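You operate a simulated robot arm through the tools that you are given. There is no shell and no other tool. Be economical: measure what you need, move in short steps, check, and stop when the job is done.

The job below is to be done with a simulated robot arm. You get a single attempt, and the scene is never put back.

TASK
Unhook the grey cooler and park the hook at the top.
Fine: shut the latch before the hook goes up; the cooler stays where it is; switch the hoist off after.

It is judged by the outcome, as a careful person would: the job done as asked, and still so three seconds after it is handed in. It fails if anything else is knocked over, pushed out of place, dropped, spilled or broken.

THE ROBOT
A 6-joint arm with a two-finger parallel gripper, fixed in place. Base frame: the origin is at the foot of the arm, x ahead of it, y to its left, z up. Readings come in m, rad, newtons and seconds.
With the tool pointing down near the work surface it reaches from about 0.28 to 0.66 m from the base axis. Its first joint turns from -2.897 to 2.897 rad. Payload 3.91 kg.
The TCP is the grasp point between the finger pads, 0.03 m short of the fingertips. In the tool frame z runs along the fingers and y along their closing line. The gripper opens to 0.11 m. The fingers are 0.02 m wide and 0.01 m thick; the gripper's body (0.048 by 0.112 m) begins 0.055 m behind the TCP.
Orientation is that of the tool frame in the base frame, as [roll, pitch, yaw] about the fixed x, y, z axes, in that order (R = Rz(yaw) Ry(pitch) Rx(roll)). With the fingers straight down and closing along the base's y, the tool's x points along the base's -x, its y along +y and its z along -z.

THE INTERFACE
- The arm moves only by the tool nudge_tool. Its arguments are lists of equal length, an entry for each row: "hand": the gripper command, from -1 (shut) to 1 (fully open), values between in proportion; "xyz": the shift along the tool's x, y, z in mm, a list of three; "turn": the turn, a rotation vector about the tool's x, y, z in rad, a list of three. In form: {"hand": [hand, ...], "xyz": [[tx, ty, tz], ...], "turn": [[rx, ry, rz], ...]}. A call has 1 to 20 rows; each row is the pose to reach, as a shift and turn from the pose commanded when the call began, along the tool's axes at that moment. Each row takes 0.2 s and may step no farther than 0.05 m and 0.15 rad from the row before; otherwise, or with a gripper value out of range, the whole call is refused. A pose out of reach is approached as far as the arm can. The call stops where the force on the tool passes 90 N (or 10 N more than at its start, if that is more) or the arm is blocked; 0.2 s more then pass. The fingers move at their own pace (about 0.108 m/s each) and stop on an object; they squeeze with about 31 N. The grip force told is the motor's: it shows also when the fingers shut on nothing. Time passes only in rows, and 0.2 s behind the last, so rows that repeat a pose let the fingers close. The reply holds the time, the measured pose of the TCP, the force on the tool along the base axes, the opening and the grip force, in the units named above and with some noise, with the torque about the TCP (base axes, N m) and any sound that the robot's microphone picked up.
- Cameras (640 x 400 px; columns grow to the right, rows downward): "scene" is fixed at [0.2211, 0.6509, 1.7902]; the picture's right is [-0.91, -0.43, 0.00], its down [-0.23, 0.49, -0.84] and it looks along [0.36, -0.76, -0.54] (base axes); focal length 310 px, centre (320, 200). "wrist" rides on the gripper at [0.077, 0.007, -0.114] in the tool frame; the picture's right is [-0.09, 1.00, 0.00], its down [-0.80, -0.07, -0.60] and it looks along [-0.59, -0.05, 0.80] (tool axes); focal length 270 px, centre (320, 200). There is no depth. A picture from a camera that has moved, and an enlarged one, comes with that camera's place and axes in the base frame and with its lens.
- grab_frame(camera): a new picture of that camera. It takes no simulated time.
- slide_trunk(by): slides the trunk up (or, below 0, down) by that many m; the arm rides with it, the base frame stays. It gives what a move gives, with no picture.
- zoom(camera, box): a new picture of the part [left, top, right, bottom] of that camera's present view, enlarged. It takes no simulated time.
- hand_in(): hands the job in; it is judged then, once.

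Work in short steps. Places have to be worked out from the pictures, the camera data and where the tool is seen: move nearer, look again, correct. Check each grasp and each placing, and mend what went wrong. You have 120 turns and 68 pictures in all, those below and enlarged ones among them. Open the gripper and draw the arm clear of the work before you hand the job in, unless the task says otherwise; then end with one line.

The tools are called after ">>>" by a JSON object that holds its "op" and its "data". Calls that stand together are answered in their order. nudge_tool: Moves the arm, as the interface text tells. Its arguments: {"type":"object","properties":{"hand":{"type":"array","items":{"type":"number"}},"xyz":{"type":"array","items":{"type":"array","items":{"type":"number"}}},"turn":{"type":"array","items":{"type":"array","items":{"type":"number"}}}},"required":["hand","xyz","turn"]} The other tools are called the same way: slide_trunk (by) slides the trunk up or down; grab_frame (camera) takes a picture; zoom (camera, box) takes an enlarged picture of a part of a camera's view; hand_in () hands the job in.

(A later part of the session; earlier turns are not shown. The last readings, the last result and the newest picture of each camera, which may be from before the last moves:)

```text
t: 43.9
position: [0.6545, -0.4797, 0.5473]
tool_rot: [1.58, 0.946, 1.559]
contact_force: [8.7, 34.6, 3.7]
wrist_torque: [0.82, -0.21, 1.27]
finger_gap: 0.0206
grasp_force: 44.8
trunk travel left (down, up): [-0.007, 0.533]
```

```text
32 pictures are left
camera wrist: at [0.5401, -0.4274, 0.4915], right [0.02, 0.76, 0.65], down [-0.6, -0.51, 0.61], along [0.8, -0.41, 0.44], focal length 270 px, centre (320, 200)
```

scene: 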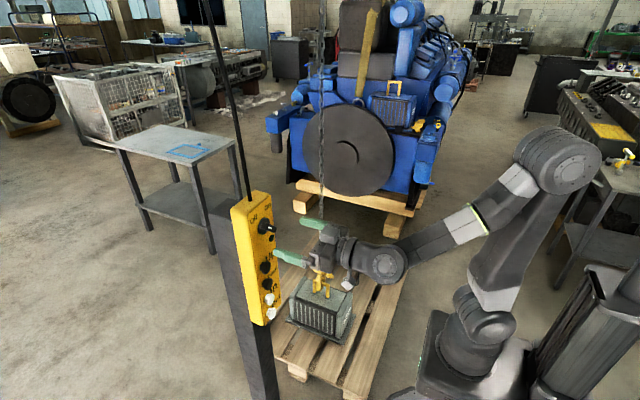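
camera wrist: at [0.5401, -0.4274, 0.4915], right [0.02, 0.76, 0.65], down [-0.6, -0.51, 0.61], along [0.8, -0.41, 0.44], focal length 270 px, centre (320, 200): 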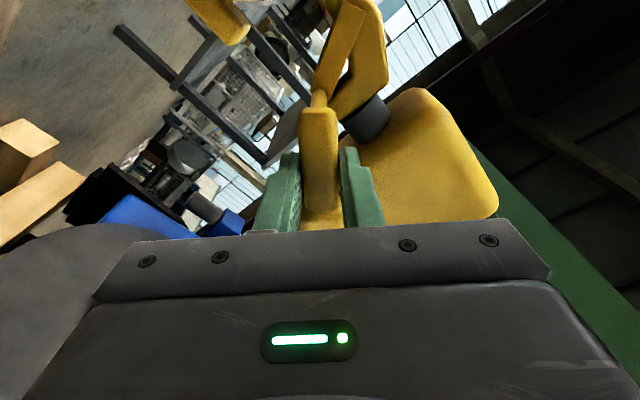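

Turned about 1.3 rad with steady torque. Releasing to see whether it stays.

>>> {"op": "nudge_tool", "data": {"hand": [-0.4, -0.4, -0.4, 0, 0], "xyz": [[0, 0, 0], [0, 0, 0], [0, 0, -25], [0, 0, -50], [0, 0, -50]], "turn": [[0, 0, 0], [0, 0, 0], [0, 0, 0], [0, 0, 0], [0, 0, 0]]}}

>>> {"op": "grab_frame", "data": {"camera": "wrist"}}

```text
t: 45.1
position: [0.6032, -0.4826, 0.5475]
tool_rot: [1.586, 0.944, 1.555]
contact_force: [-0.5, 0.7, -0.3]
wrist_torque: [0.03, -0.01, -0.03]
finger_gap: 0.055
grasp_force: 0.0
trunk travel left (down, up): [-0.007, 0.533]
```

```text
31 pictures are left
camera wrist: at [0.4885, -0.4288, 0.491], right [0.02, 0.76, 0.65], down [-0.6, -0.51, 0.61], along [0.8, -0.41, 0.44], focal length 270 px, centre (320, 200)
```

wrist: 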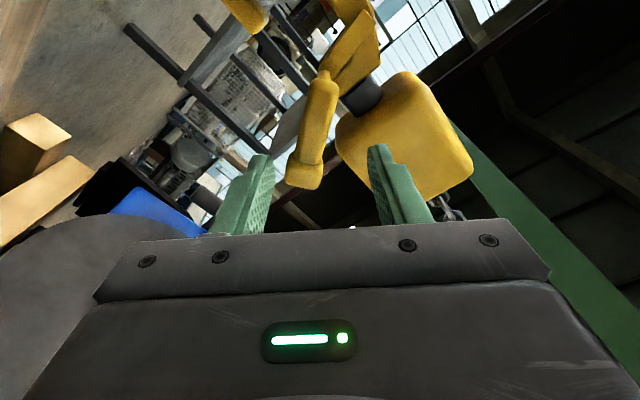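

It stays open past centre: the handle is flopped over and the latch folded against the spine. Next I retract, level the tool and go to the buttons.

>>> {"op": "nudge_tool", "data": {"hand": [0, 0, 0, 0, 0, 0], "xyz": [[0, 0, -40], [0, 0, -80], [0, 0, -110], [0, 0, -110], [0, 0, -110], [0, 0, -110]], "turn": [[0, 0, 0], [0, 0, -0.15], [0, 0, -0.3], [0, 0, -0.45], [0, 0, -0.6], [0, 0, -0.62]]}}

>>> {"op": "slide_trunk", "data": {"by": 0.48}}

```text
t: 46.5
position: [0.4931, -0.4788, 0.5502]
tool_rot: [2.704, 1.561, 2.676]
contact_force: [0.0, 0.8, -0.6]
wrist_torque: [0.03, 0.01, -0.01]
finger_gap: 0.0548
grasp_force: 0.0
trunk travel left (down, up): [-0.007, 0.533]
```

```text
refused: 0.48 is not a number from -0.4 to 0.4
```

>>> {"op": "slide_trunk", "data": {"by": 0.4}}

>>> {"op": "nudge_tool", "data": {"hand": [-1, -1, -1, -1, -1, -1, -1, -1, -1, -1, -1, -1, -1, -1, -1, -1, -1], "xyz": [[-14, 44, 0], [-28, 88, 0], [-42, 132, 0], [-56, 176, 0], [-70, 220, 0], [-84, 264, 0], [-98, 308, 0], [-112, 352, 0], [-126, 396, 0], [-140, 440, 0], [-154, 484, 0], [-168, 528, 0], [-182, 572, 0], [-196, 616, 0], [-208, 655, 0], [-211, 671, 0], [-211, 671, 0]], "turn": [[0, 0, 0], [0, 0, 0], [0, 0, 0], [0, 0, 0], [0, 0, 0], [0, 0, 0], [0, 0, 0], [0, 0, 0], [0, 0, 0], [0, 0, 0], [0, 0, 0], [0, 0, 0], [0, 0, 0], [0, 0, 0], [0, 0, 0], [0, 0, 0], [0, 0, 0]]}}

>>> {"op": "grab_frame", "data": {"camera": "wrist"}}

```text
t: 50.4
position: [0.4926, -0.4798, 0.9498]
tool_rot: [2.536, 1.561, 2.511]
contact_force: [1.0, 0.5, -0.4]
wrist_torque: [0.01, 0.0, -0.01]
finger_gap: 0.0548
grasp_force: 0.1
trunk travel left (down, up): [-0.407, 0.133]
```

```text
t: 54.0
position: [0.494, 0.012, 1.1343]
tool_rot: [2.593, 1.557, 2.575]
contact_force: [0.3, 0.3, -0.5]
wrist_torque: [0.01, 0.01, 0.02]
finger_gap: 0.0
grasp_force: 31.1
out of reach, approached as far as the arm can: row 12, 13, 14, 15, 16, 17
trunk travel left (down, up): [-0.407, 0.133]
```

```text
30 pictures are left
camera wrist: at [0.3784, 0.0211, 1.0587], right [0.02, 1.0, 0.09], down [-0.59, -0.06, 0.81], along [0.81, -0.07, 0.58], focal length 270 px, centre (320, 200)
```

wrist: 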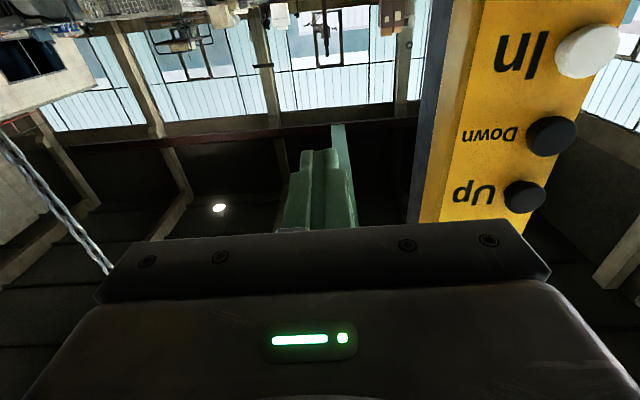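

The arm stalled at y≈0.01 in this level posture. As before, I'll pitch the tool down some and then continue left.

>>> {"op": "nudge_tool", "data": {"hand": [-1, -1, -1, -1, -1, -1, -1, -1, -1, -1], "xyz": [[0, 0, -10], [0, 0, -20], [0, 0, -20], [0, 0, -20], [0, 0, -20], [0, 45, -20], [0, 90, -20], [0, 135, -20], [0, 180, -20], [0, 180, -20]], "turn": [[0, 0.15, 0], [0, 0.3, 0], [0, 0.45, 0], [0, 0.6, 0], [0, 0.7, 0], [0, 0.7, 0], [0, 0.7, 0], [0, 0.7, 0], [0, 0.7, 0], [0, 0.7, 0]]}}

```text
t: 56.1
position: [0.4718, 0.1936, 1.1378]
tool_rot: [3.133, 0.863, 3.108]
contact_force: [0.7, 0.3, -0.2]
wrist_torque: [0.0, 0.01, -0.03]
finger_gap: 0.0
grasp_force: 31.1
out of reach, approached as far as the arm can: row 2, 3, 4, 5, 6
trunk travel left (down, up): [-0.407, 0.133]
```

Now level the tool again in front of the Down button (y 0.192, z 1.162).

>>> {"op": "nudge_tool", "data": {"hand": [-1, -1, -1, -1, -1, -1], "xyz": [[-10, 0, -8], [-19, 0, -16], [-19, 0, -16], [-19, 0, -16], [-19, 0, -16], [-19, 0, -16]], "turn": [[0, -0.14, 0], [0, -0.28, 0], [0, -0.42, 0], [0, -0.56, 0], [0, -0.68, 0], [0, -0.68, 0]]}}

>>> {"op": "grab_frame", "data": {"camera": "wrist"}}

```text
t: 57.5
position: [0.4724, 0.1936, 1.1611]
tool_rot: [2.93, 1.543, 2.902]
contact_force: [0.2, -0.1, 0.9]
wrist_torque: [0.0, 0.01, 0.01]
finger_gap: 0.0
grasp_force: 31.0
trunk travel left (down, up): [-0.407, 0.133]
```

```text
29 pictures are left
camera wrist: at [0.3553, 0.2032, 1.0891], right [0.03, 1.0, 0.09], down [-0.57, -0.06, 0.82], along [0.82, -0.08, 0.57], focal length 270 px, centre (320, 200)
```

wrist: 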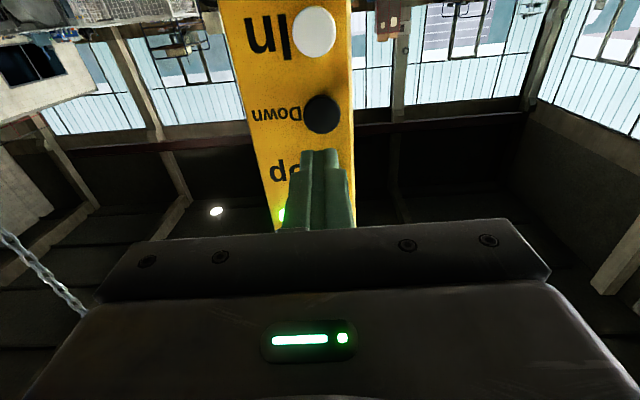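

The Down button is dead ahead. I approach to just short of it.

>>> {"op": "nudge_tool", "data": {"hand": [-1, -1, -1], "xyz": [[0, -1, 40], [0, -1, 76], [0, -1, 78]], "turn": [[0, 0, 0], [0, 0, 0], [0, 0, 0]]}}

>>> {"op": "zoom", "data": {"camera": "scene", "box": [240, 225, 360, 325]}}

```text
t: 58.4
position: [0.5493, 0.1891, 1.1604]
tool_rot: [2.943, 1.541, 2.918]
contact_force: [-0.3, -1.1, 0.0]
wrist_torque: [0.02, 0.03, -0.02]
finger_gap: 0.0
grasp_force: 31.4
trunk travel left (down, up): [-0.407, 0.133]
```

```text
4.00 times, centred on (300, 275) of scene
camera zoom: at [0.2211, 0.6509, 1.7902], right [-0.91, -0.43, 0.0], down [-0.23, 0.49, -0.84], along [0.36, -0.76, -0.54], focal length 1242 px, centre (400, -100)
```

zoom: 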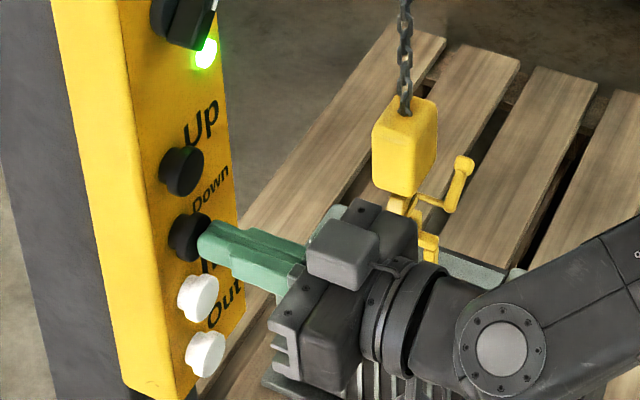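

Tip is a few mm short of the button and the latch handle is still standing open. A brief press: advance 12 mm and back, then look.

>>> {"op": "nudge_tool", "data": {"hand": [-1, -1, -1, -1], "xyz": [[0, 0, 6], [0, 0, 12], [0, 0, 0], [0, 0, -10]], "turn": [[0, 0, 0], [0, 0, 0], [0, 0, 0], [0, 0, 0]]}}

>>> {"op": "zoom", "data": {"camera": "scene", "box": [240, 225, 360, 325]}}

```text
t: 59.4
position: [0.5392, 0.1898, 1.1607]
tool_rot: [2.927, 1.541, 2.898]
contact_force: [-0.1, 0.9, -0.1]
wrist_torque: [-0.04, 0.0, 0.0]
finger_gap: 0.0
grasp_force: 31.3
trunk travel left (down, up): [-0.407, 0.133]
heard: click
```

```text
4.00 times, centred on (300, 275) of scene
camera zoom: at [0.2211, 0.6509, 1.7902], right [-0.91, -0.43, 0.0], down [-0.23, 0.49, -0.84], along [0.36, -0.76, -0.54], focal length 1242 px, centre (400, -100)
```

zoom: 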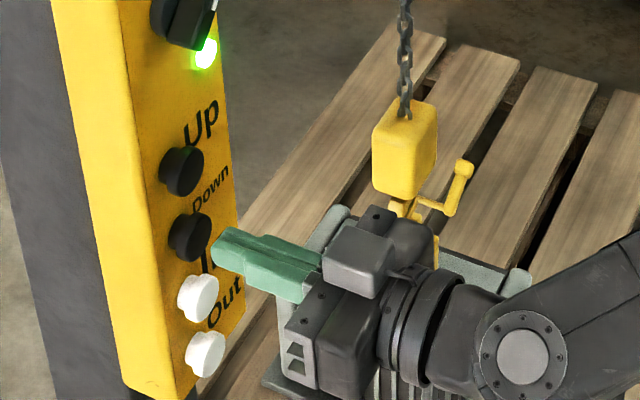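

A click, and the block dropped around 7 mm for ~0.25 s. I need about 45 mm in all; pressing for about 0.9 s more.

>>> {"op": "nudge_tool", "data": {"hand": [-1, -1, -1, -1, -1, -1, -1, -1], "xyz": [[0, 0, 16], [0, 0, 22], [0, 0, 22], [0, 0, 22], [0, 0, 22], [0, 0, 10], [0, 0, -20], [0, 0, -60]], "turn": [[0, 0, 0], [0, 0, 0], [0, 0, 0], [0, 0, 0], [0, 0, 0], [0, 0, 0], [0, 0, 0], [0, 0, 0]]}}

>>> {"op": "zoom", "data": {"camera": "scene", "box": [240, 225, 360, 325]}}

```text
t: 61.1
position: [0.4779, 0.1949, 1.1612]
tool_rot: [2.942, 1.542, 2.916]
contact_force: [-0.4, 0.6, -0.6]
wrist_torque: [-0.02, 0.03, 0.0]
finger_gap: 0.0001
grasp_force: 31.2
trunk travel left (down, up): [-0.407, 0.133]
heard: click
```

```text
4.00 times, centred on (300, 275) of scene
camera zoom: at [0.2211, 0.6509, 1.7902], right [-0.91, -0.43, 0.0], down [-0.23, 0.49, -0.84], along [0.36, -0.76, -0.54], focal length 1242 px, centre (400, -100)
```

zoom: 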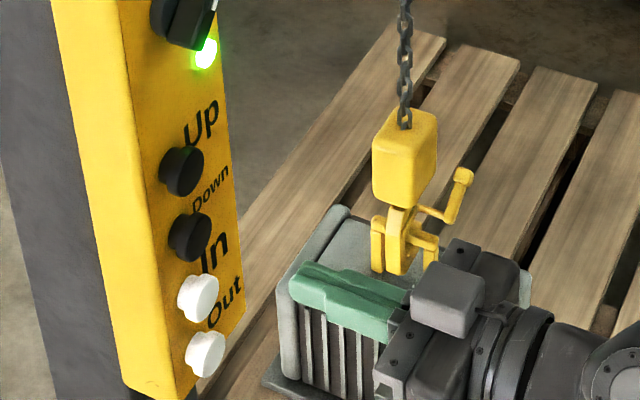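

Lowered about 24 mm so far. Pressing for another second.

>>> {"op": "nudge_tool", "data": {"hand": [-1, -1, -1, -1, -1, -1, -1, -1, -1, -1], "xyz": [[0, -2, 40], [0, -2, 76], [0, -2, 82], [0, -2, 82], [0, -2, 82], [0, -2, 82], [0, -2, 82], [0, -2, 70], [0, -2, 40], [0, 0, 0]], "turn": [[0, 0, 0], [0, 0, 0], [0, 0, 0], [0, 0, 0], [0, 0, 0], [0, 0, 0], [0, 0, 0], [0, 0, 0], [0, 0, 0], [0, 0, 0]]}}

>>> {"op": "zoom", "data": {"camera": "scene", "box": [298, 245, 348, 300]}}

```text
t: 63.4
position: [0.4799, 0.192, 1.1651]
tool_rot: [2.924, 1.544, 2.899]
contact_force: [-0.5, -0.3, -0.5]
wrist_torque: [0.02, 0.01, -0.02]
finger_gap: 0.0001
grasp_force: 30.9
trunk travel left (down, up): [-0.407, 0.133]
heard: click
```

```text
7.27 times, centred on (323, 272) of scene
camera zoom: at [0.2211, 0.6509, 1.7902], right [-0.91, -0.43, 0.0], down [-0.23, 0.49, -0.84], along [0.36, -0.76, -0.54], focal length 2257 px, centre (298, -327)
```

zoom: 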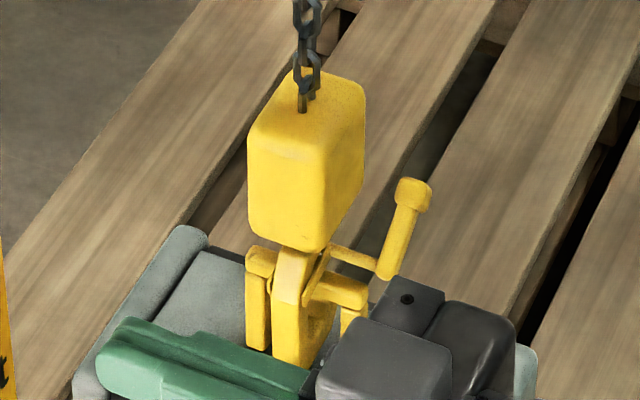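

About 35 mm down and the chain looks just slack near the block. I'll drop the hand to the Out button's height, clearing the view, and look at hook against bar.

>>> {"op": "nudge_tool", "data": {"hand": [-1, -1, -1, -1], "xyz": [[40, 0, 0], [80, 0, 0], [114, 0, 0], [114, 0, 0]], "turn": [[0, 0, 0], [0, 0, 0], [0, 0, 0], [0, 0, 0]]}}

>>> {"op": "zoom", "data": {"camera": "scene", "box": [298, 245, 348, 300]}}

```text
t: 64.3
position: [0.4744, 0.1941, 1.0498]
tool_rot: [2.932, 1.539, 2.906]
contact_force: [1.0, 0.3, -0.1]
wrist_torque: [0.0, -0.01, -0.04]
finger_gap: 0.0
grasp_force: 31.2
trunk travel left (down, up): [-0.407, 0.133]
```

```text
7.27 times, centred on (323, 272) of scene
camera zoom: at [0.2211, 0.6509, 1.7902], right [-0.91, -0.43, 0.0], down [-0.23, 0.49, -0.84], along [0.36, -0.76, -0.54], focal length 2257 px, centre (298, -327)
```

zoom: 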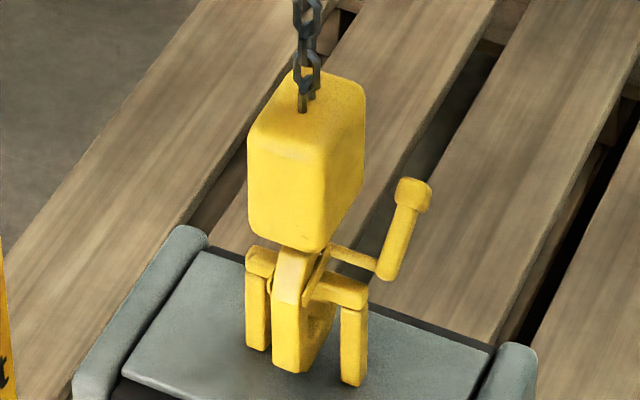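

The hook tip now seems to sit just under the bar. Now a very brief tap of Out, to learn which way the trolley goes.

>>> {"op": "nudge_tool", "data": {"hand": [-1, -1, -1, -1, -1], "xyz": [[0, -2, 40], [0, -2, 76], [0, -2, 87], [0, -2, 70], [0, -2, 40]], "turn": [[0, 0, 0], [0, 0, 0], [0, 0, 0], [0, 0, 0], [0, 0, 0]]}}

>>> {"op": "zoom", "data": {"camera": "scene", "box": [298, 245, 348, 300]}}

```text
t: 65.5
position: [0.516, 0.1897, 1.0472]
tool_rot: [2.936, 1.541, 2.909]
contact_force: [0.7, 0.4, 0.8]
wrist_torque: [0.0, 0.0, 0.01]
finger_gap: 0.0001
grasp_force: 30.8
trunk travel left (down, up): [-0.407, 0.133]
heard: click
```

```text
7.27 times, centred on (323, 272) of scene
camera zoom: at [0.2211, 0.6509, 1.7902], right [-0.91, -0.43, 0.0], down [-0.23, 0.49, -0.84], along [0.36, -0.76, -0.54], focal length 2257 px, centre (298, -327)
```

zoom: 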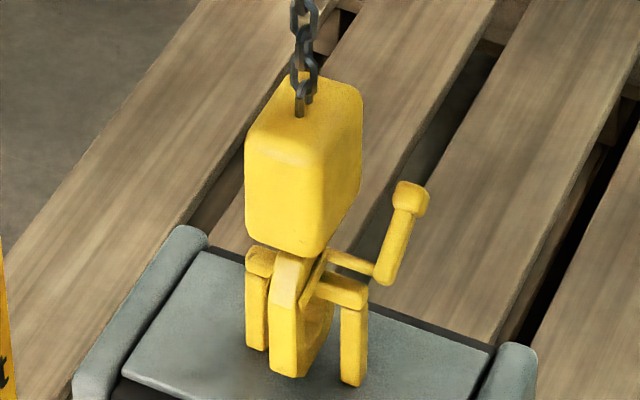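

Out moves the hook +y, the way I need. I want to be sure the tip clears the bar, so I'll zoom harder.

>>> {"op": "zoom", "data": {"camera": "scene", "box": [314, 273, 330, 300]}}

```text
14.81 times, centred on (322, 286) of scene
camera zoom: at [0.2211, 0.6509, 1.7902], right [-0.91, -0.43, 0.0], down [-0.23, 0.49, -0.84], along [0.36, -0.76, -0.54], focal length 4598 px, centre (290, -1082)
```

zoom: 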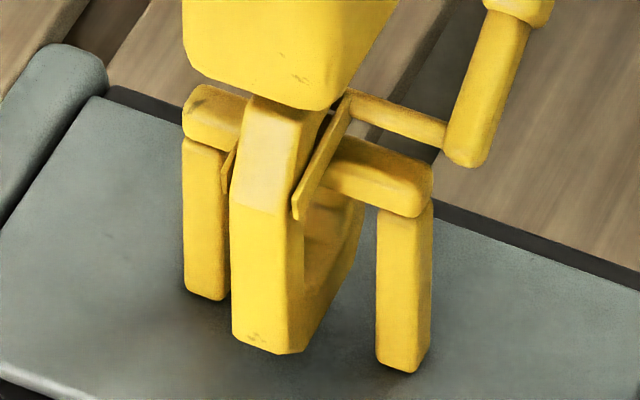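

The tip is still hidden behind the bar, so it's marginal; the hook bottom has ~13 mm above the cooler. I'll lower about 8 mm more with a brief Down press, then return to Out height.

>>> {"op": "nudge_tool", "data": {"hand": [-1, -1, -1, -1, -1, -1, -1, -1, -1, -1], "xyz": [[-40, 0, 0], [-80, 0, 0], [-114, 0, 15], [-114, 0, 35], [-114, 0, 46], [-114, 0, 46], [-114, 0, 25], [-80, 0, 0], [-40, 0, 0], [0, 0, 0]], "turn": [[0, 0, 0], [0, 0, 0], [0, 0, 0], [0, 0, 0], [0, 0, 0], [0, 0, 0], [0, 0, 0], [0, 0, 0], [0, 0, 0], [0, 0, 0]]}}

>>> {"op": "zoom", "data": {"camera": "scene", "box": [314, 273, 330, 300]}}

```text
t: 67.8
position: [0.5167, 0.191, 1.0469]
tool_rot: [2.939, 1.541, 2.913]
contact_force: [0.3, 0.0, -0.4]
wrist_torque: [0.01, 0.0, 0.0]
finger_gap: 0.0002
grasp_force: 31.3
trunk travel left (down, up): [-0.407, 0.133]
heard: click
```

```text
14.81 times, centred on (322, 286) of scene
camera zoom: at [0.2211, 0.6509, 1.7902], right [-0.91, -0.43, 0.0], down [-0.23, 0.49, -0.84], along [0.36, -0.76, -0.54], focal length 4598 px, centre (290, -1082)
```

zoom: 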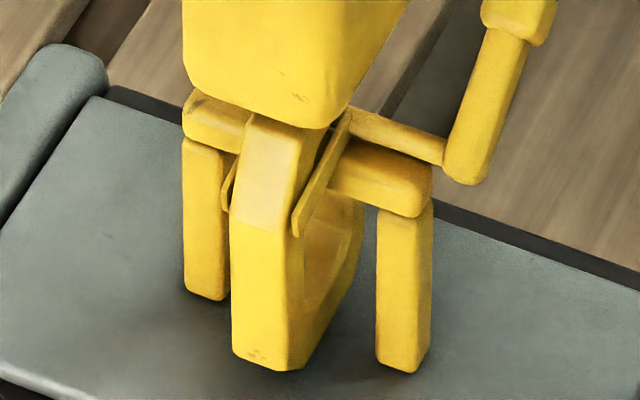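

The tip is now low. Pressing Out in small amounts, ~0.6 s first, and checking that the cooler does not shift.

>>> {"op": "nudge_tool", "data": {"hand": [-1, -1, -1, -1, -1, -1, -1], "xyz": [[0, 0, 35], [0, 0, 46], [0, 0, 46], [0, 0, 46], [0, 0, 46], [0, 0, 30], [0, 0, 0]], "turn": [[0, 0, 0], [0, 0, 0], [0, 0, 0], [0, 0, 0], [0, 0, 0], [0, 0, 0], [0, 0, 0]]}}

>>> {"op": "zoom", "data": {"camera": "scene", "box": [314, 273, 330, 300]}}

```text
t: 69.3
position: [0.5165, 0.1894, 1.0475]
tool_rot: [2.889, 1.544, 2.862]
contact_force: [0.9, -0.3, -0.7]
wrist_torque: [-0.01, -0.03, -0.03]
finger_gap: 0.0002
grasp_force: 31.5
trunk travel left (down, up): [-0.407, 0.133]
heard: click
```

```text
14.81 times, centred on (322, 286) of scene
camera zoom: at [0.2211, 0.6509, 1.7902], right [-0.91, -0.43, 0.0], down [-0.23, 0.49, -0.84], along [0.36, -0.76, -0.54], focal length 4598 px, centre (290, -1082)
```

zoom: 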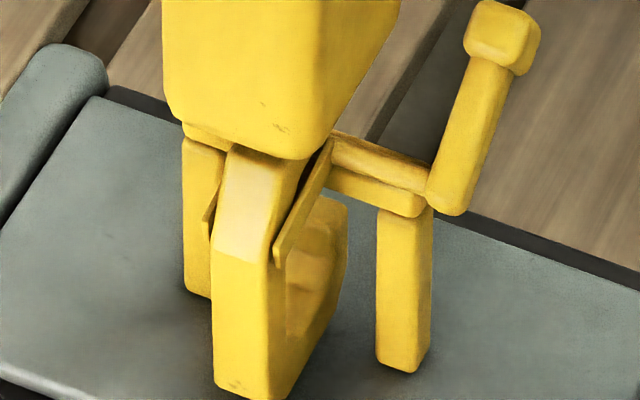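

The hook moved ~17 mm toward +y; the staple legs have not shifted and the tip is visible under the bar. Continuing ~1.2 s.

>>> {"op": "nudge_tool", "data": {"hand": [-1, -1, -1, -1, -1, -1, -1, -1, -1], "xyz": [[0, 0, 35], [0, 0, 46], [0, 0, 46], [0, 0, 46], [0, 0, 46], [0, 0, 46], [0, 0, 46], [0, 0, 30], [0, 0, 0]], "turn": [[0, 0, 0], [0, 0, 0], [0, 0, 0], [0, 0, 0], [0, 0, 0], [0, 0, 0], [0, 0, 0], [0, 0, 0], [0, 0, 0]]}}

>>> {"op": "zoom", "data": {"camera": "scene", "box": [302, 265, 342, 305]}}

```text
t: 71.3
position: [0.519, 0.19, 1.047]
tool_rot: [2.908, 1.543, 2.884]
contact_force: [0.1, 0.3, 0.2]
wrist_torque: [0.0, 0.01, 0.0]
finger_gap: 0.0
grasp_force: 31.3
trunk travel left (down, up): [-0.407, 0.133]
heard: click
```

```text
10.00 times, centred on (322, 285) of scene
camera zoom: at [0.2211, 0.6509, 1.7902], right [-0.91, -0.43, 0.0], down [-0.23, 0.49, -0.84], along [0.36, -0.76, -0.54], focal length 3104 px, centre (300, -650)
```

zoom: 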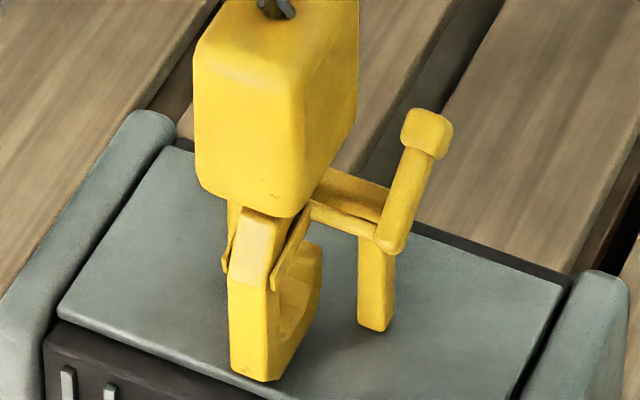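

Cooler unmoved. Another ~1.8 s of Out to clear the hook fully of the staple.

>>> {"op": "nudge_tool", "data": {"hand": [-1, -1, -1, -1, -1, -1, -1, -1, -1, -1, -1, -1], "xyz": [[0, 0, 35], [0, 0, 46], [0, 0, 46], [0, 0, 46], [0, 0, 46], [0, 0, 46], [0, 0, 46], [0, 0, 46], [0, 0, 46], [0, 0, 46], [0, 0, 30], [0, 0, 0]], "turn": [[0, 0, 0], [0, 0, 0], [0, 0, 0], [0, 0, 0], [0, 0, 0], [0, 0, 0], [0, 0, 0], [0, 0, 0], [0, 0, 0], [0, 0, 0], [0, 0, 0], [0, 0, 0]]}}

>>> {"op": "zoom", "data": {"camera": "scene", "box": [292, 250, 352, 310]}}

```text
t: 74.0
position: [0.5143, 0.19, 1.0462]
tool_rot: [2.897, 1.544, 2.869]
contact_force: [-0.4, 0.8, 0.1]
wrist_torque: [0.0, -0.01, -0.03]
finger_gap: 0.0
grasp_force: 30.9
trunk travel left (down, up): [-0.407, 0.133]
heard: click
```

```text
6.67 times, centred on (322, 280) of scene
camera zoom: at [0.2211, 0.6509, 1.7902], right [-0.91, -0.43, 0.0], down [-0.23, 0.49, -0.84], along [0.36, -0.76, -0.54], focal length 2069 px, centre (307, -333)
```

zoom: 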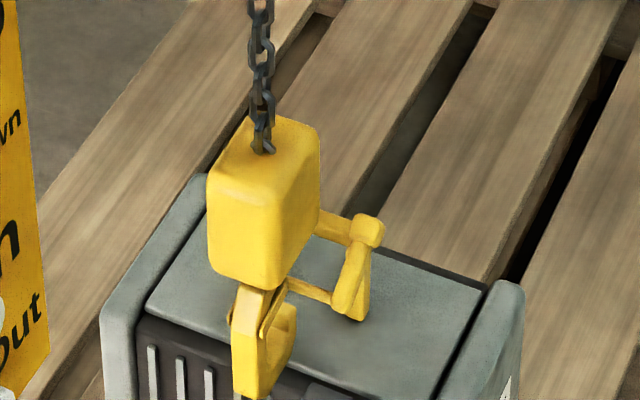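

The hook is off the bar with the latch still open, and the cooler is unmoved. I'll run it ~50 mm further out, so there is free space around it for shutting the latch.

>>> {"op": "nudge_tool", "data": {"hand": [-1, -1, -1, -1, -1, -1, -1, -1, -1, -1, -1, -1, -1, -1], "xyz": [[0, 1, 35], [0, 1, 47], [0, 1, 47], [0, 1, 47], [0, 1, 47], [0, 1, 47], [0, 1, 47], [0, 1, 47], [0, 1, 47], [0, 1, 47], [0, 1, 47], [0, 1, 30], [0, 1, 0], [0, 1, -30]], "turn": [[0, 0, 0], [0, 0, 0], [0, 0, 0], [0, 0, 0], [0, 0, 0], [0, 0, 0], [0, 0, 0], [0, 0, 0], [0, 0, 0], [0, 0, 0], [0, 0, 0], [0, 0, 0], [0, 0, 0], [0, 0, 0]]}}

>>> {"op": "zoom", "data": {"camera": "scene", "box": [280, 240, 360, 320]}}

```text
t: 77.0
position: [0.4863, 0.1903, 1.0489]
tool_rot: [2.912, 1.543, 2.886]
contact_force: [-0.5, 0.3, 0.6]
wrist_torque: [-0.04, 0.02, 0.01]
finger_gap: 0.0002
grasp_force: 31.0
trunk travel left (down, up): [-0.407, 0.133]
heard: click
```

```text
5.00 times, centred on (320, 280) of scene
camera zoom: at [0.2211, 0.6509, 1.7902], right [-0.91, -0.43, 0.0], down [-0.23, 0.49, -0.84], along [0.36, -0.76, -0.54], focal length 1552 px, centre (320, -200)
```

zoom: 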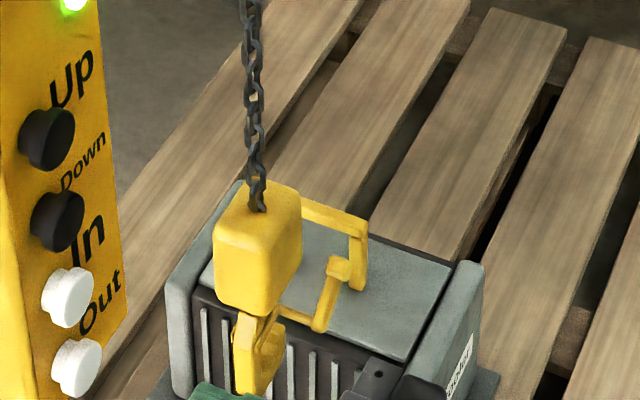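

The hook hangs free, in front of the cooler at y≈-0.3. I retract, pitch down and sweep back to it.

>>> {"op": "nudge_tool", "data": {"hand": [0, 0, 0, 0, 0, 0, 0, 0, 0, 0, 0, 0, 0, 0, 0, 0], "xyz": [[0, 0, -10], [0, 0, -20], [0, 0, -20], [0, 0, -20], [0, 0, -20], [0, -45, -20], [0, -90, -20], [0, -135, -20], [0, -180, -20], [0, -225, -20], [0, -270, -20], [0, -315, -20], [0, -360, -20], [0, -405, -20], [0, -450, -20], [0, -490, -20]], "turn": [[0, 0.15, 0], [0, 0.3, 0], [0, 0.45, 0], [0, 0.6, 0], [0, 0.7, 0], [0, 0.7, 0], [0, 0.7, 0], [0, 0.7, 0], [0, 0.7, 0], [0, 0.7, 0], [0, 0.7, 0], [0, 0.7, 0], [0, 0.7, 0], [0, 0.7, 0], [0, 0.7, 0], [0, 0.7, 0]]}}

>>> {"op": "slide_trunk", "data": {"by": -0.4}}

>>> {"op": "grab_frame", "data": {"camera": "wrist"}}

```text
t: 80.3
position: [0.453, -0.2982, 1.0431]
tool_rot: [3.131, 0.84, 3.108]
contact_force: [-0.6, 0.4, -0.1]
wrist_torque: [-0.02, 0.01, 0.01]
finger_gap: 0.0549
grasp_force: 0.2
out of reach, approached as far as the arm can: row 8, 9, 10, 11
trunk travel left (down, up): [-0.407, 0.133]
```

```text
t: 84.2
position: [0.4523, -0.2965, 0.6439]
tool_rot: [3.132, 0.84, 3.108]
contact_force: [-0.1, 0.3, 0.0]
wrist_torque: [0.0, -0.05, 0.0]
finger_gap: 0.0549
grasp_force: 0.1
trunk travel left (down, up): [-0.007, 0.533]
```

```text
16 pictures are left
camera wrist: at [0.3157, -0.2873, 0.6648], right [0.08, 0.99, 0.07], down [0.09, -0.08, 0.99], along [0.99, -0.08, -0.09], focal length 270 px, centre (320, 200)
```

wrist: 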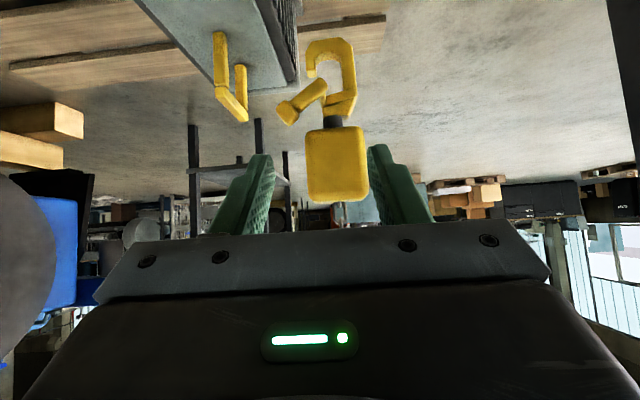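

The latch handle now runs from the pivot (y≈-0.307, z≈0.480) to its end (-0.354, 0.510), i.e. 147° (closed was 50°). I level the tool in front of it, then try to roll +1.0 rad to grip it squarely.

>>> {"op": "nudge_tool", "data": {"hand": [0.3, 0.3, 0.3, 0.3, 0.3, 0.3, 0.3], "xyz": [[8, -7, 36], [16, -14, 72], [24, -20, 108], [32, -26, 144], [39, -31, 180], [39, -31, 180], [39, -31, 180]], "turn": [[0, -0.12, 0], [0, -0.24, 0], [0, -0.36, 0], [0, -0.48, 0], [0, -0.6, 0], [0, -0.72, 0], [0, -0.72, 0]]}}

>>> {"op": "nudge_tool", "data": {"hand": [0.3, 0.3, 0.3, 0.3, 0.3, 0.3, 0.3, 0.3], "xyz": [[0, 0, 0], [0, 0, 0], [0, 0, 0], [0, 0, 0], [0, 0, 0], [0, 0, 0], [0, 0, 0], [0, 0, 0]], "turn": [[0, 0, 0.14], [0, 0, 0.28], [0, 0, 0.42], [0, 0, 0.56], [0, 0, 0.7], [0, 0, 0.84], [0, 0, 0.98], [0, 0, 1.0]]}}

>>> {"op": "grab_frame", "data": {"camera": "wrist"}}

```text
t: 85.8
position: [0.5576, -0.3309, 0.4955]
tool_rot: [2.498, 1.563, 2.471]
contact_force: [-1.1, 0.6, -0.1]
wrist_torque: [0.01, 0.02, 0.01]
finger_gap: 0.0712
grasp_force: 0.0
trunk travel left (down, up): [-0.007, 0.533]
```

```text
t: 87.6
position: [0.5601, -0.3305, 0.4958]
tool_rot: [1.581, 0.563, 1.552]
contact_force: [-0.4, -0.6, -0.5]
wrist_torque: [0.03, 0.02, -0.02]
finger_gap: 0.0717
grasp_force: 0.1
trunk travel left (down, up): [-0.007, 0.533]
```

```text
15 pictures are left
camera wrist: at [0.4464, -0.2588, 0.4625], right [0.02, 0.46, 0.89], down [-0.61, -0.7, 0.37], along [0.79, -0.55, 0.26], focal length 270 px, centre (320, 200)
```

wrist: 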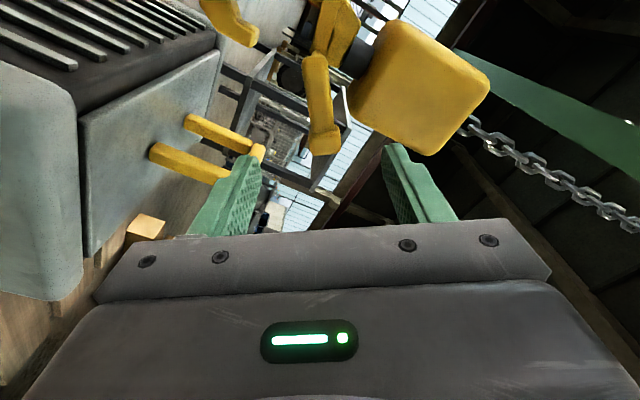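

Roll reached; the handle lies squarely between the fingers. Advancing 93 mm and closing.

>>> {"op": "nudge_tool", "data": {"hand": [0.3, 0.3, 0.3, -1, -1, -1], "xyz": [[0, -2, 40], [0, -2, 75], [0, -2, 93], [0, -2, 93], [0, -2, 93], [0, -2, 93]], "turn": [[0, 0, 0], [0, 0, 0], [0, 0, 0], [0, 0, 0], [0, 0, 0], [0, 0, 0]]}}

>>> {"op": "grab_frame", "data": {"camera": "wrist"}}

```text
t: 89.0
position: [0.6522, -0.3309, 0.4954]
tool_rot: [1.575, 0.566, 1.549]
contact_force: [6.6, 1.8, 13.0]
wrist_torque: [-0.83, -0.4, 1.03]
finger_gap: 0.0203
grasp_force: 44.7
trunk travel left (down, up): [-0.007, 0.533]
```

```text
14 pictures are left
camera wrist: at [0.5384, -0.2613, 0.4611], right [0.02, 0.46, 0.89], down [-0.61, -0.7, 0.37], along [0.79, -0.55, 0.27], focal length 270 px, centre (320, 200)
```

wrist: 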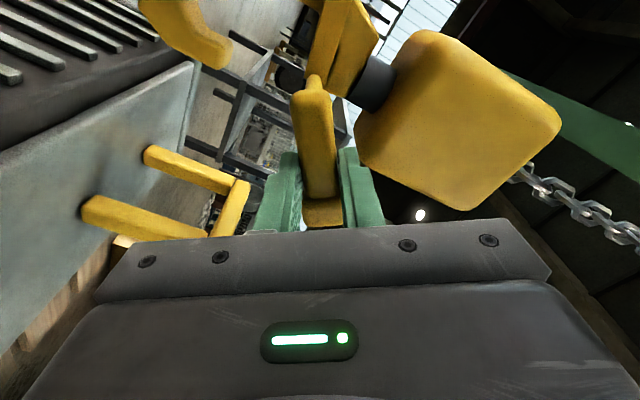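

Held. Rotating it back about the pivot by 1.66 rad to the closed angle.

>>> {"op": "nudge_tool", "data": {"hand": [-1, -1, -1, -1, -1, -1, -1, -1, -1, -1, -1, -1, -1], "xyz": [[0.3, 4, 0], [1.1, 8, 0], [2.5, 11.8, 0], [4.4, 15.4, 0], [6.8, 18.7, 0], [9.7, 21.6, 0], [12.8, 24.1, 0], [16.4, 26.1, 0], [20.1, 27.6, 0], [24.1, 28.6, 0], [28.1, 29, 0], [31.6, 28.9, 0], [31.6, 28.9, 0]], "turn": [[0, 0, -0.14], [0, 0, -0.28], [0, 0, -0.42], [0, 0, -0.56], [0, 0, -0.7], [0, 0, -0.84], [0, 0, -0.98], [0, 0, -1.12], [0, 0, -1.26], [0, 0, -1.4], [0, 0, -1.54], [0, 0, -1.66], [0, 0, -1.66]]}}

>>> {"op": "grab_frame", "data": {"camera": "wrist"}}

```text
t: 91.2
position: [0.6553, -0.2961, 0.5031]
tool_rot: [-1.666, 1.203, -1.652]
contact_force: [-11.0, 43.9, 2.0]
wrist_torque: [1.19, -0.39, 0.23]
finger_gap: 0.0222
grasp_force: 44.8
out of reach, approached as far as the arm can: row 10, 11
trunk travel left (down, up): [-0.007, 0.533]
stopped in row 11: the force on the tool passed its limit at 126 N (the readings are from after the stop); the commanded pose is now the measured one
```

```text
13 pictures are left
camera wrist: at [0.5374, -0.3184, 0.434], right [-0.02, 0.96, -0.27], down [-0.57, 0.22, 0.79], along [0.82, 0.17, 0.54], focal length 270 px, centre (320, 200)
```

wrist: 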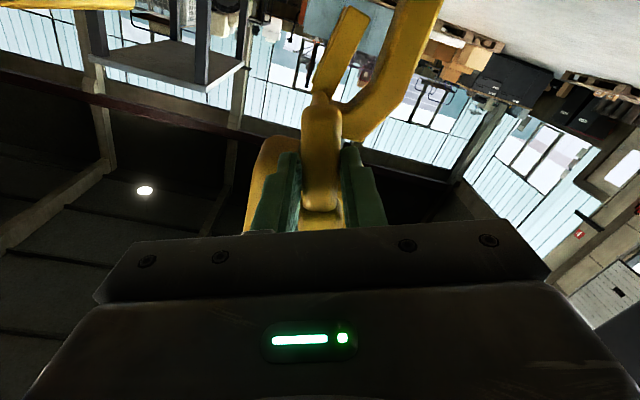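

It is within ~0.35 rad of closed, past centre. Releasing lets the spring finish; then I back off and check.

>>> {"op": "nudge_tool", "data": {"hand": [-0.3, -0.3, -0.1, 0.1, 0.1, 0.1], "xyz": [[0, 0, 0], [0, 0, 0], [0, 0, 0], [0, 0, -30], [0, 0, -70], [0, 0, -100]], "turn": [[0, 0, 0], [0, 0, 0], [0, 0, 0], [0, 0, 0], [0, 0, 0], [0, 0, 0]]}}

>>> {"op": "zoom", "data": {"camera": "wrist", "box": [220, 0, 440, 200]}}

```text
t: 92.6
position: [0.5618, -0.3145, 0.5207]
tool_rot: [-1.675, 1.209, -1.664]
contact_force: [-0.2, -0.6, -0.1]
wrist_torque: [-0.03, -0.02, 0.0]
finger_gap: 0.0604
grasp_force: 0.1
out of reach, approached as far as the arm can: row 5, 6
trunk travel left (down, up): [-0.007, 0.533]
```

```text
2.00 times, centred on (330, 100) of wrist
camera zoom: at [0.4452, -0.3365, 0.4509], right [-0.01, 0.96, -0.27], down [-0.57, 0.21, 0.8], along [0.82, 0.16, 0.54], focal length 541 px, centre (300, 400)
```

zoom: 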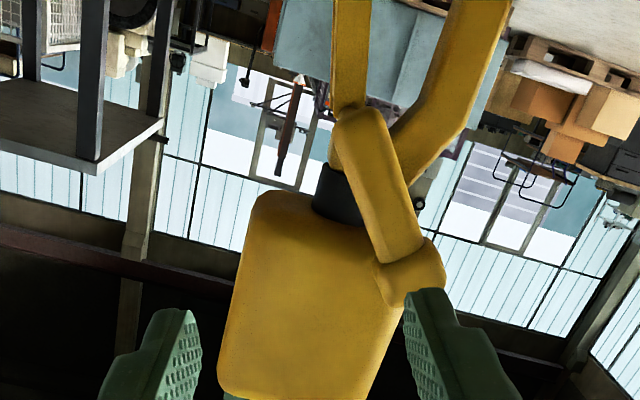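

The latch is shut: the handle is back at 51° and the plate down to the tip. Now I retract, level the roll and pitch down for the trip to the panel.

>>> {"op": "nudge_tool", "data": {"hand": [-1, -1, -1, -1, -1], "xyz": [[0, 0, -30], [0, 0, -60], [0, 0, -80], [0, 0, -80], [0, 0, -80]], "turn": [[0, 0, 0.12], [0, 0, 0.24], [0, 0, 0.36], [0, 0, 0.36], [0, 0, 0.36]]}}

>>> {"op": "nudge_tool", "data": {"hand": [-1, -1, -1, -1, -1, -1], "xyz": [[0, 0, 0], [0, 0, 0], [0, 0, 0], [0, 0, 0], [0, 0, 0], [0, 0, 0]], "turn": [[0, 0.15, 0], [0, 0.3, 0], [0, 0.45, 0], [0, 0.6, 0], [0, 0.7, 0], [0, 0.7, 0]]}}

>>> {"op": "slide_trunk", "data": {"by": 0.4}}

```text
t: 93.8
position: [0.4813, -0.3131, 0.5244]
tool_rot: [-2.929, 1.537, -2.93]
contact_force: [-0.2, 0.5, 0.2]
wrist_torque: [-0.04, -0.01, -0.02]
finger_gap: 0.0001
grasp_force: 31.4
trunk travel left (down, up): [-0.007, 0.533]
```

```text
t: 95.2
position: [0.4796, -0.3141, 0.524]
tool_rot: [-3.13, 0.838, -3.134]
contact_force: [0.3, 0.4, 0.6]
wrist_torque: [0.01, -0.01, 0.01]
finger_gap: 0.0
grasp_force: 30.6
trunk travel left (down, up): [-0.007, 0.533]
```

```text
t: 99.0
position: [0.48, -0.3147, 0.9236]
tool_rot: [-3.132, 0.838, -3.136]
contact_force: [-1.1, -0.3, 0.1]
wrist_torque: [-0.02, 0.04, 0.0]
finger_gap: 0.0
grasp_force: 30.9
trunk travel left (down, up): [-0.407, 0.133]
```

Now sweep left and up to in front of the Up button (y 0.192, z 1.219).

>>> {"op": "nudge_tool", "data": {"hand": [-1, -1, -1, -1, -1, -1, -1, -1, -1, -1, -1, -1, -1, -1], "xyz": [[-17, 39, -15], [-34, 78, -30], [-51, 117, -45], [-68, 156, -61], [-84, 195, -76], [-101, 233, -91], [-118, 272, -106], [-135, 311, -121], [-152, 350, -136], [-169, 389, -152], [-186, 428, -167], [-203, 467, -182], [-219, 506, -197], [-219, 506, -197]], "turn": [[0, 0, 0], [0, 0, 0], [0, 0, 0], [0, 0, 0], [0, 0, 0], [0, 0, 0], [0, 0, 0], [0, 0, 0], [0, 0, 0], [0, 0, 0], [0, 0, 0], [0, 0, 0], [0, 0, 0], [0, 0, 0]]}}

>>> {"op": "nudge_tool", "data": {"hand": [-1, -1, -1, -1, -1, -1], "xyz": [[0, 0, 0], [0, 0, 0], [0, 0, 0], [0, 0, 0], [0, 0, 0], [0, 0, 0]], "turn": [[0, -0.15, 0], [0, -0.3, 0], [0, -0.45, 0], [0, -0.6, 0], [0, -0.7, 0], [0, -0.7, 0]]}}

```text
t: 102.0
position: [0.4828, 0.1932, 1.2155]
tool_rot: [-3.13, 0.839, -3.136]
contact_force: [-0.2, 0.1, 0.4]
wrist_torque: [0.01, -0.03, 0.01]
finger_gap: 0.0
grasp_force: 30.7
trunk travel left (down, up): [-0.407, 0.133]
```

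```text
t: 103.5
position: [0.4816, 0.1945, 1.214]
tool_rot: [-2.908, 1.538, -2.91]
contact_force: [0.7, 0.2, -0.6]
wrist_torque: [0.0, 0.02, 0.0]
finger_gap: 0.0001
grasp_force: 30.9
trunk travel left (down, up): [-0.407, 0.133]
```

Pressing Up for about 2 s, and then checking the hook.

>>> {"op": "nudge_tool", "data": {"hand": [-1, -1, -1, -1, -1, -1, -1, -1, -1, -1, -1, -1, -1, -1], "xyz": [[-4, -2, 40], [-4, -2, 74], [-4, -2, 81], [-4, -2, 81], [-4, -2, 81], [-4, -2, 81], [-4, -2, 81], [-4, -2, 81], [-4, -2, 81], [-4, -2, 81], [-4, -2, 81], [-4, -2, 81], [-4, -2, 74], [-4, -2, 60]], "turn": [[0, 0, 0], [0, 0, 0], [0, 0, 0], [0, 0, 0], [0, 0, 0], [0, 0, 0], [0, 0, 0], [0, 0, 0], [0, 0, 0], [0, 0, 0], [0, 0, 0], [0, 0, 0], [0, 0, 0], [0, 0, 0]]}}

>>> {"op": "grab_frame", "data": {"camera": "scene"}}

```text
t: 106.5
position: [0.5424, 0.1916, 1.2161]
tool_rot: [-2.905, 1.537, -2.91]
contact_force: [0.0, 0.7, -0.2]
wrist_torque: [-0.01, -0.01, -0.02]
finger_gap: 0.0001
grasp_force: 31.1
trunk travel left (down, up): [-0.407, 0.133]
heard: click
```

```text
11 pictures are left
```

scene: 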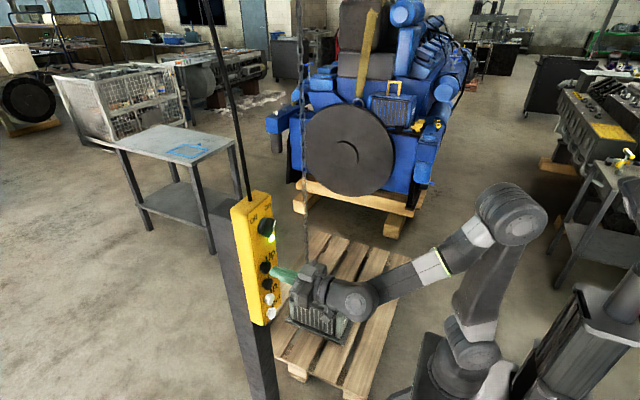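

The hook is hidden behind the hand but rising. Pressing Up for another 4 s.

>>> {"op": "nudge_tool", "data": {"hand": [-1, -1, -1, -1, -1, -1, -1, -1, -1, -1, -1, -1, -1, -1, -1, -1, -1, -1, -1, -1], "xyz": [[0, 0, 21], [0, 0, 21], [0, 0, 21], [0, 0, 21], [0, 0, 21], [0, 0, 21], [0, 0, 21], [0, 0, 21], [0, 0, 21], [0, 0, 21], [0, 0, 21], [0, 0, 21], [0, 0, 21], [0, 0, 21], [0, 0, 21], [0, 0, 21], [0, 0, 21], [0, 0, 21], [0, 0, 21], [0, 0, 21]], "turn": [[0, 0, 0], [0, 0, 0], [0, 0, 0], [0, 0, 0], [0, 0, 0], [0, 0, 0], [0, 0, 0], [0, 0, 0], [0, 0, 0], [0, 0, 0], [0, 0, 0], [0, 0, 0], [0, 0, 0], [0, 0, 0], [0, 0, 0], [0, 0, 0], [0, 0, 0], [0, 0, 0], [0, 0, 0], [0, 0, 0]]}}

>>> {"op": "grab_frame", "data": {"camera": "scene"}}

```text
t: 110.7
position: [0.5597, 0.1923, 1.2159]
tool_rot: [-2.895, 1.539, -2.897]
contact_force: [-18.4, -2.3, -5.1]
wrist_torque: [-0.02, -0.02, -0.07]
finger_gap: 0.0003
grasp_force: 30.8
trunk travel left (down, up): [-0.407, 0.133]
heard: click
```

```text
10 pictures are left
```

scene: 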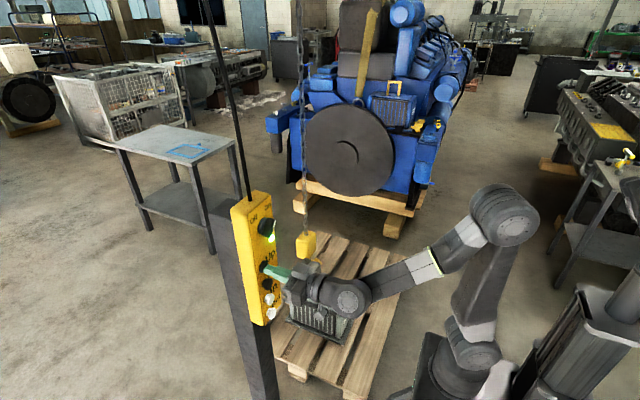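

The block is rising visibly (row ~245). I keep the button pressed for more 4 s spells.

>>> {"op": "nudge_tool", "data": {"hand": [-1, -1, -1, -1, -1, -1, -1, -1, -1, -1, -1, -1, -1, -1, -1, -1, -1, -1, -1, -1], "xyz": [[0, 0, 0], [0, 0, 0], [0, 0, 0], [0, 0, 0], [0, 0, 0], [0, 0, 0], [0, 0, 0], [0, 0, 0], [0, 0, 0], [0, 0, 0], [0, 0, 0], [0, 0, 0], [0, 0, 0], [0, 0, 0], [0, 0, 0], [0, 0, 0], [0, 0, 0], [0, 0, 0], [0, 0, 0], [0, 0, 0]], "turn": [[0, 0, 0], [0, 0, 0], [0, 0, 0], [0, 0, 0], [0, 0, 0], [0, 0, 0], [0, 0, 0], [0, 0, 0], [0, 0, 0], [0, 0, 0], [0, 0, 0], [0, 0, 0], [0, 0, 0], [0, 0, 0], [0, 0, 0], [0, 0, 0], [0, 0, 0], [0, 0, 0], [0, 0, 0], [0, 0, 0]]}}

>>> {"op": "nudge_tool", "data": {"hand": [-1, -1, -1, -1, -1, -1, -1, -1, -1, -1, -1, -1, -1, -1, -1, -1, -1, -1, -1, -1], "xyz": [[0, 0, 0], [0, 0, 0], [0, 0, 0], [0, 0, 0], [0, 0, 0], [0, 0, 0], [0, 0, 0], [0, 0, 0], [0, 0, 0], [0, 0, 0], [0, 0, 0], [0, 0, 0], [0, 0, 0], [0, 0, 0], [0, 0, 0], [0, 0, 0], [0, 0, 0], [0, 0, 0], [0, 0, 0], [0, 0, 0]], "turn": [[0, 0, 0], [0, 0, 0], [0, 0, 0], [0, 0, 0], [0, 0, 0], [0, 0, 0], [0, 0, 0], [0, 0, 0], [0, 0, 0], [0, 0, 0], [0, 0, 0], [0, 0, 0], [0, 0, 0], [0, 0, 0], [0, 0, 0], [0, 0, 0], [0, 0, 0], [0, 0, 0], [0, 0, 0], [0, 0, 0]]}}

>>> {"op": "grab_frame", "data": {"camera": "scene"}}

```text
t: 114.8
position: [0.5592, 0.1926, 1.2166]
tool_rot: [-2.891, 1.539, -2.895]
contact_force: [-17.8, -0.3, -0.5]
wrist_torque: [0.01, -0.12, -0.01]
finger_gap: 0.0
grasp_force: 31.4
trunk travel left (down, up): [-0.407, 0.133]
```

```text
t: 119.0
position: [0.5589, 0.1921, 1.2171]
tool_rot: [-2.891, 1.539, -2.893]
contact_force: [-18.3, 0.2, 0.7]
wrist_torque: [0.01, -0.15, 0.02]
finger_gap: 0.0
grasp_force: 31.1
trunk travel left (down, up): [-0.407, 0.133]
```

```text
9 pictures are left
```

scene: 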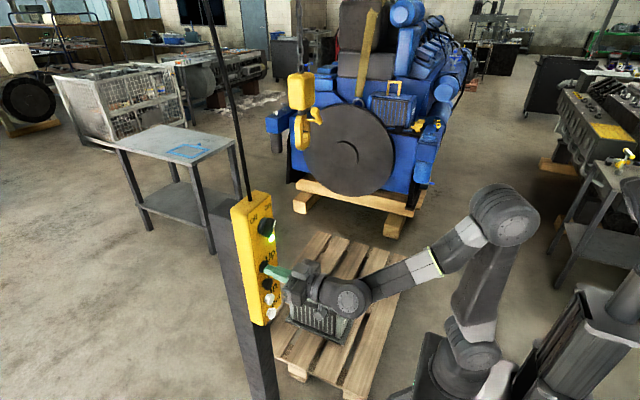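

The hook is now at about z≈1.5 and rising with latch shut. Continuing.

>>> {"op": "nudge_tool", "data": {"hand": [-1, -1, -1, -1, -1, -1, -1, -1, -1, -1, -1, -1, -1, -1, -1, -1, -1, -1, -1, -1], "xyz": [[0, 0, 0], [0, 0, 0], [0, 0, 0], [0, 0, 0], [0, 0, 0], [0, 0, 0], [0, 0, 0], [0, 0, 0], [0, 0, 0], [0, 0, 0], [0, 0, 0], [0, 0, 0], [0, 0, 0], [0, 0, 0], [0, 0, 0], [0, 0, 0], [0, 0, 0], [0, 0, 0], [0, 0, 0], [0, 0, 0]], "turn": [[0, 0, 0], [0, 0, 0], [0, 0, 0], [0, 0, 0], [0, 0, 0], [0, 0, 0], [0, 0, 0], [0, 0, 0], [0, 0, 0], [0, 0, 0], [0, 0, 0], [0, 0, 0], [0, 0, 0], [0, 0, 0], [0, 0, 0], [0, 0, 0], [0, 0, 0], [0, 0, 0], [0, 0, 0], [0, 0, 0]]}}

>>> {"op": "grab_frame", "data": {"camera": "scene"}}

```text
t: 123.2
position: [0.559, 0.1915, 1.2155]
tool_rot: [-2.891, 1.539, -2.893]
contact_force: [-17.7, -0.2, 0.5]
wrist_torque: [0.01, -0.16, 0.0]
finger_gap: 0.0
grasp_force: 31.2
trunk travel left (down, up): [-0.407, 0.133]
```

```text
8 pictures are left
```

scene: 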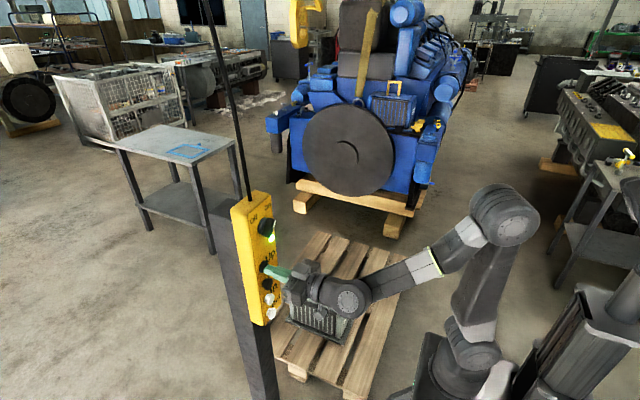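

The hook's nearly out of the scene view. I keep pressing and listen for the upper limit.

>>> {"op": "nudge_tool", "data": {"hand": [-1, -1, -1, -1, -1, -1, -1, -1, -1, -1, -1, -1, -1, -1, -1, -1, -1, -1, -1, -1], "xyz": [[0, 0, 0], [0, 0, 0], [0, 0, 0], [0, 0, 0], [0, 0, 0], [0, 0, 0], [0, 0, 0], [0, 0, 0], [0, 0, 0], [0, 0, 0], [0, 0, 0], [0, 0, 0], [0, 0, 0], [0, 0, 0], [0, 0, 0], [0, 0, 0], [0, 0, 0], [0, 0, 0], [0, 0, 0], [0, 0, 0]], "turn": [[0, 0, 0], [0, 0, 0], [0, 0, 0], [0, 0, 0], [0, 0, 0], [0, 0, 0], [0, 0, 0], [0, 0, 0], [0, 0, 0], [0, 0, 0], [0, 0, 0], [0, 0, 0], [0, 0, 0], [0, 0, 0], [0, 0, 0], [0, 0, 0], [0, 0, 0], [0, 0, 0], [0, 0, 0], [0, 0, 0]]}}

>>> {"op": "nudge_tool", "data": {"hand": [-1, -1, -1, -1, -1, -1, -1, -1, -1, -1, -1, -1, -1, -1, -1, -1, -1, -1, -1, -1], "xyz": [[0, 0, 0], [0, 0, 0], [0, 0, 0], [0, 0, 0], [0, 0, 0], [0, 0, 0], [0, 0, 0], [0, 0, 0], [0, 0, 0], [0, 0, 0], [0, 0, 0], [0, 0, 0], [0, 0, 0], [0, 0, 0], [0, 0, 0], [0, 0, 0], [0, 0, 0], [0, 0, 0], [0, 0, 0], [0, 0, 0]], "turn": [[0, 0, 0], [0, 0, 0], [0, 0, 0], [0, 0, 0], [0, 0, 0], [0, 0, 0], [0, 0, 0], [0, 0, 0], [0, 0, 0], [0, 0, 0], [0, 0, 0], [0, 0, 0], [0, 0, 0], [0, 0, 0], [0, 0, 0], [0, 0, 0], [0, 0, 0], [0, 0, 0], [0, 0, 0], [0, 0, 0]]}}

>>> {"op": "grab_frame", "data": {"camera": "wrist"}}

```text
t: 127.5
position: [0.5594, 0.1921, 1.2163]
tool_rot: [-2.891, 1.54, -2.896]
contact_force: [-17.8, -0.5, 0.3]
wrist_torque: [0.01, -0.16, 0.0]
finger_gap: 0.0
grasp_force: 31.0
trunk travel left (down, up): [-0.407, 0.133]
```

```text
t: 131.7
position: [0.5592, 0.1911, 1.218]
tool_rot: [-2.893, 1.539, -2.894]
contact_force: [-16.6, -0.3, -0.9]
wrist_torque: [0.03, -0.16, -0.04]
finger_gap: 0.0
grasp_force: 31.0
trunk travel left (down, up): [-0.407, 0.133]
```

```text
7 pictures are left
camera wrist: at [0.442, 0.1981, 1.1436], right [0.0, 1.0, 0.08], down [-0.57, -0.06, 0.82], along [0.82, -0.05, 0.57], focal length 270 px, centre (320, 200)
```

wrist: 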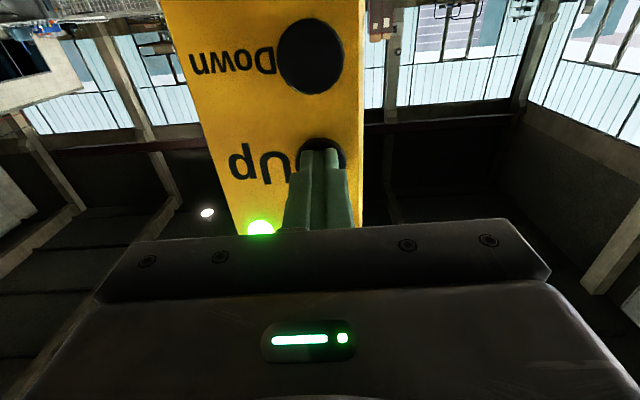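

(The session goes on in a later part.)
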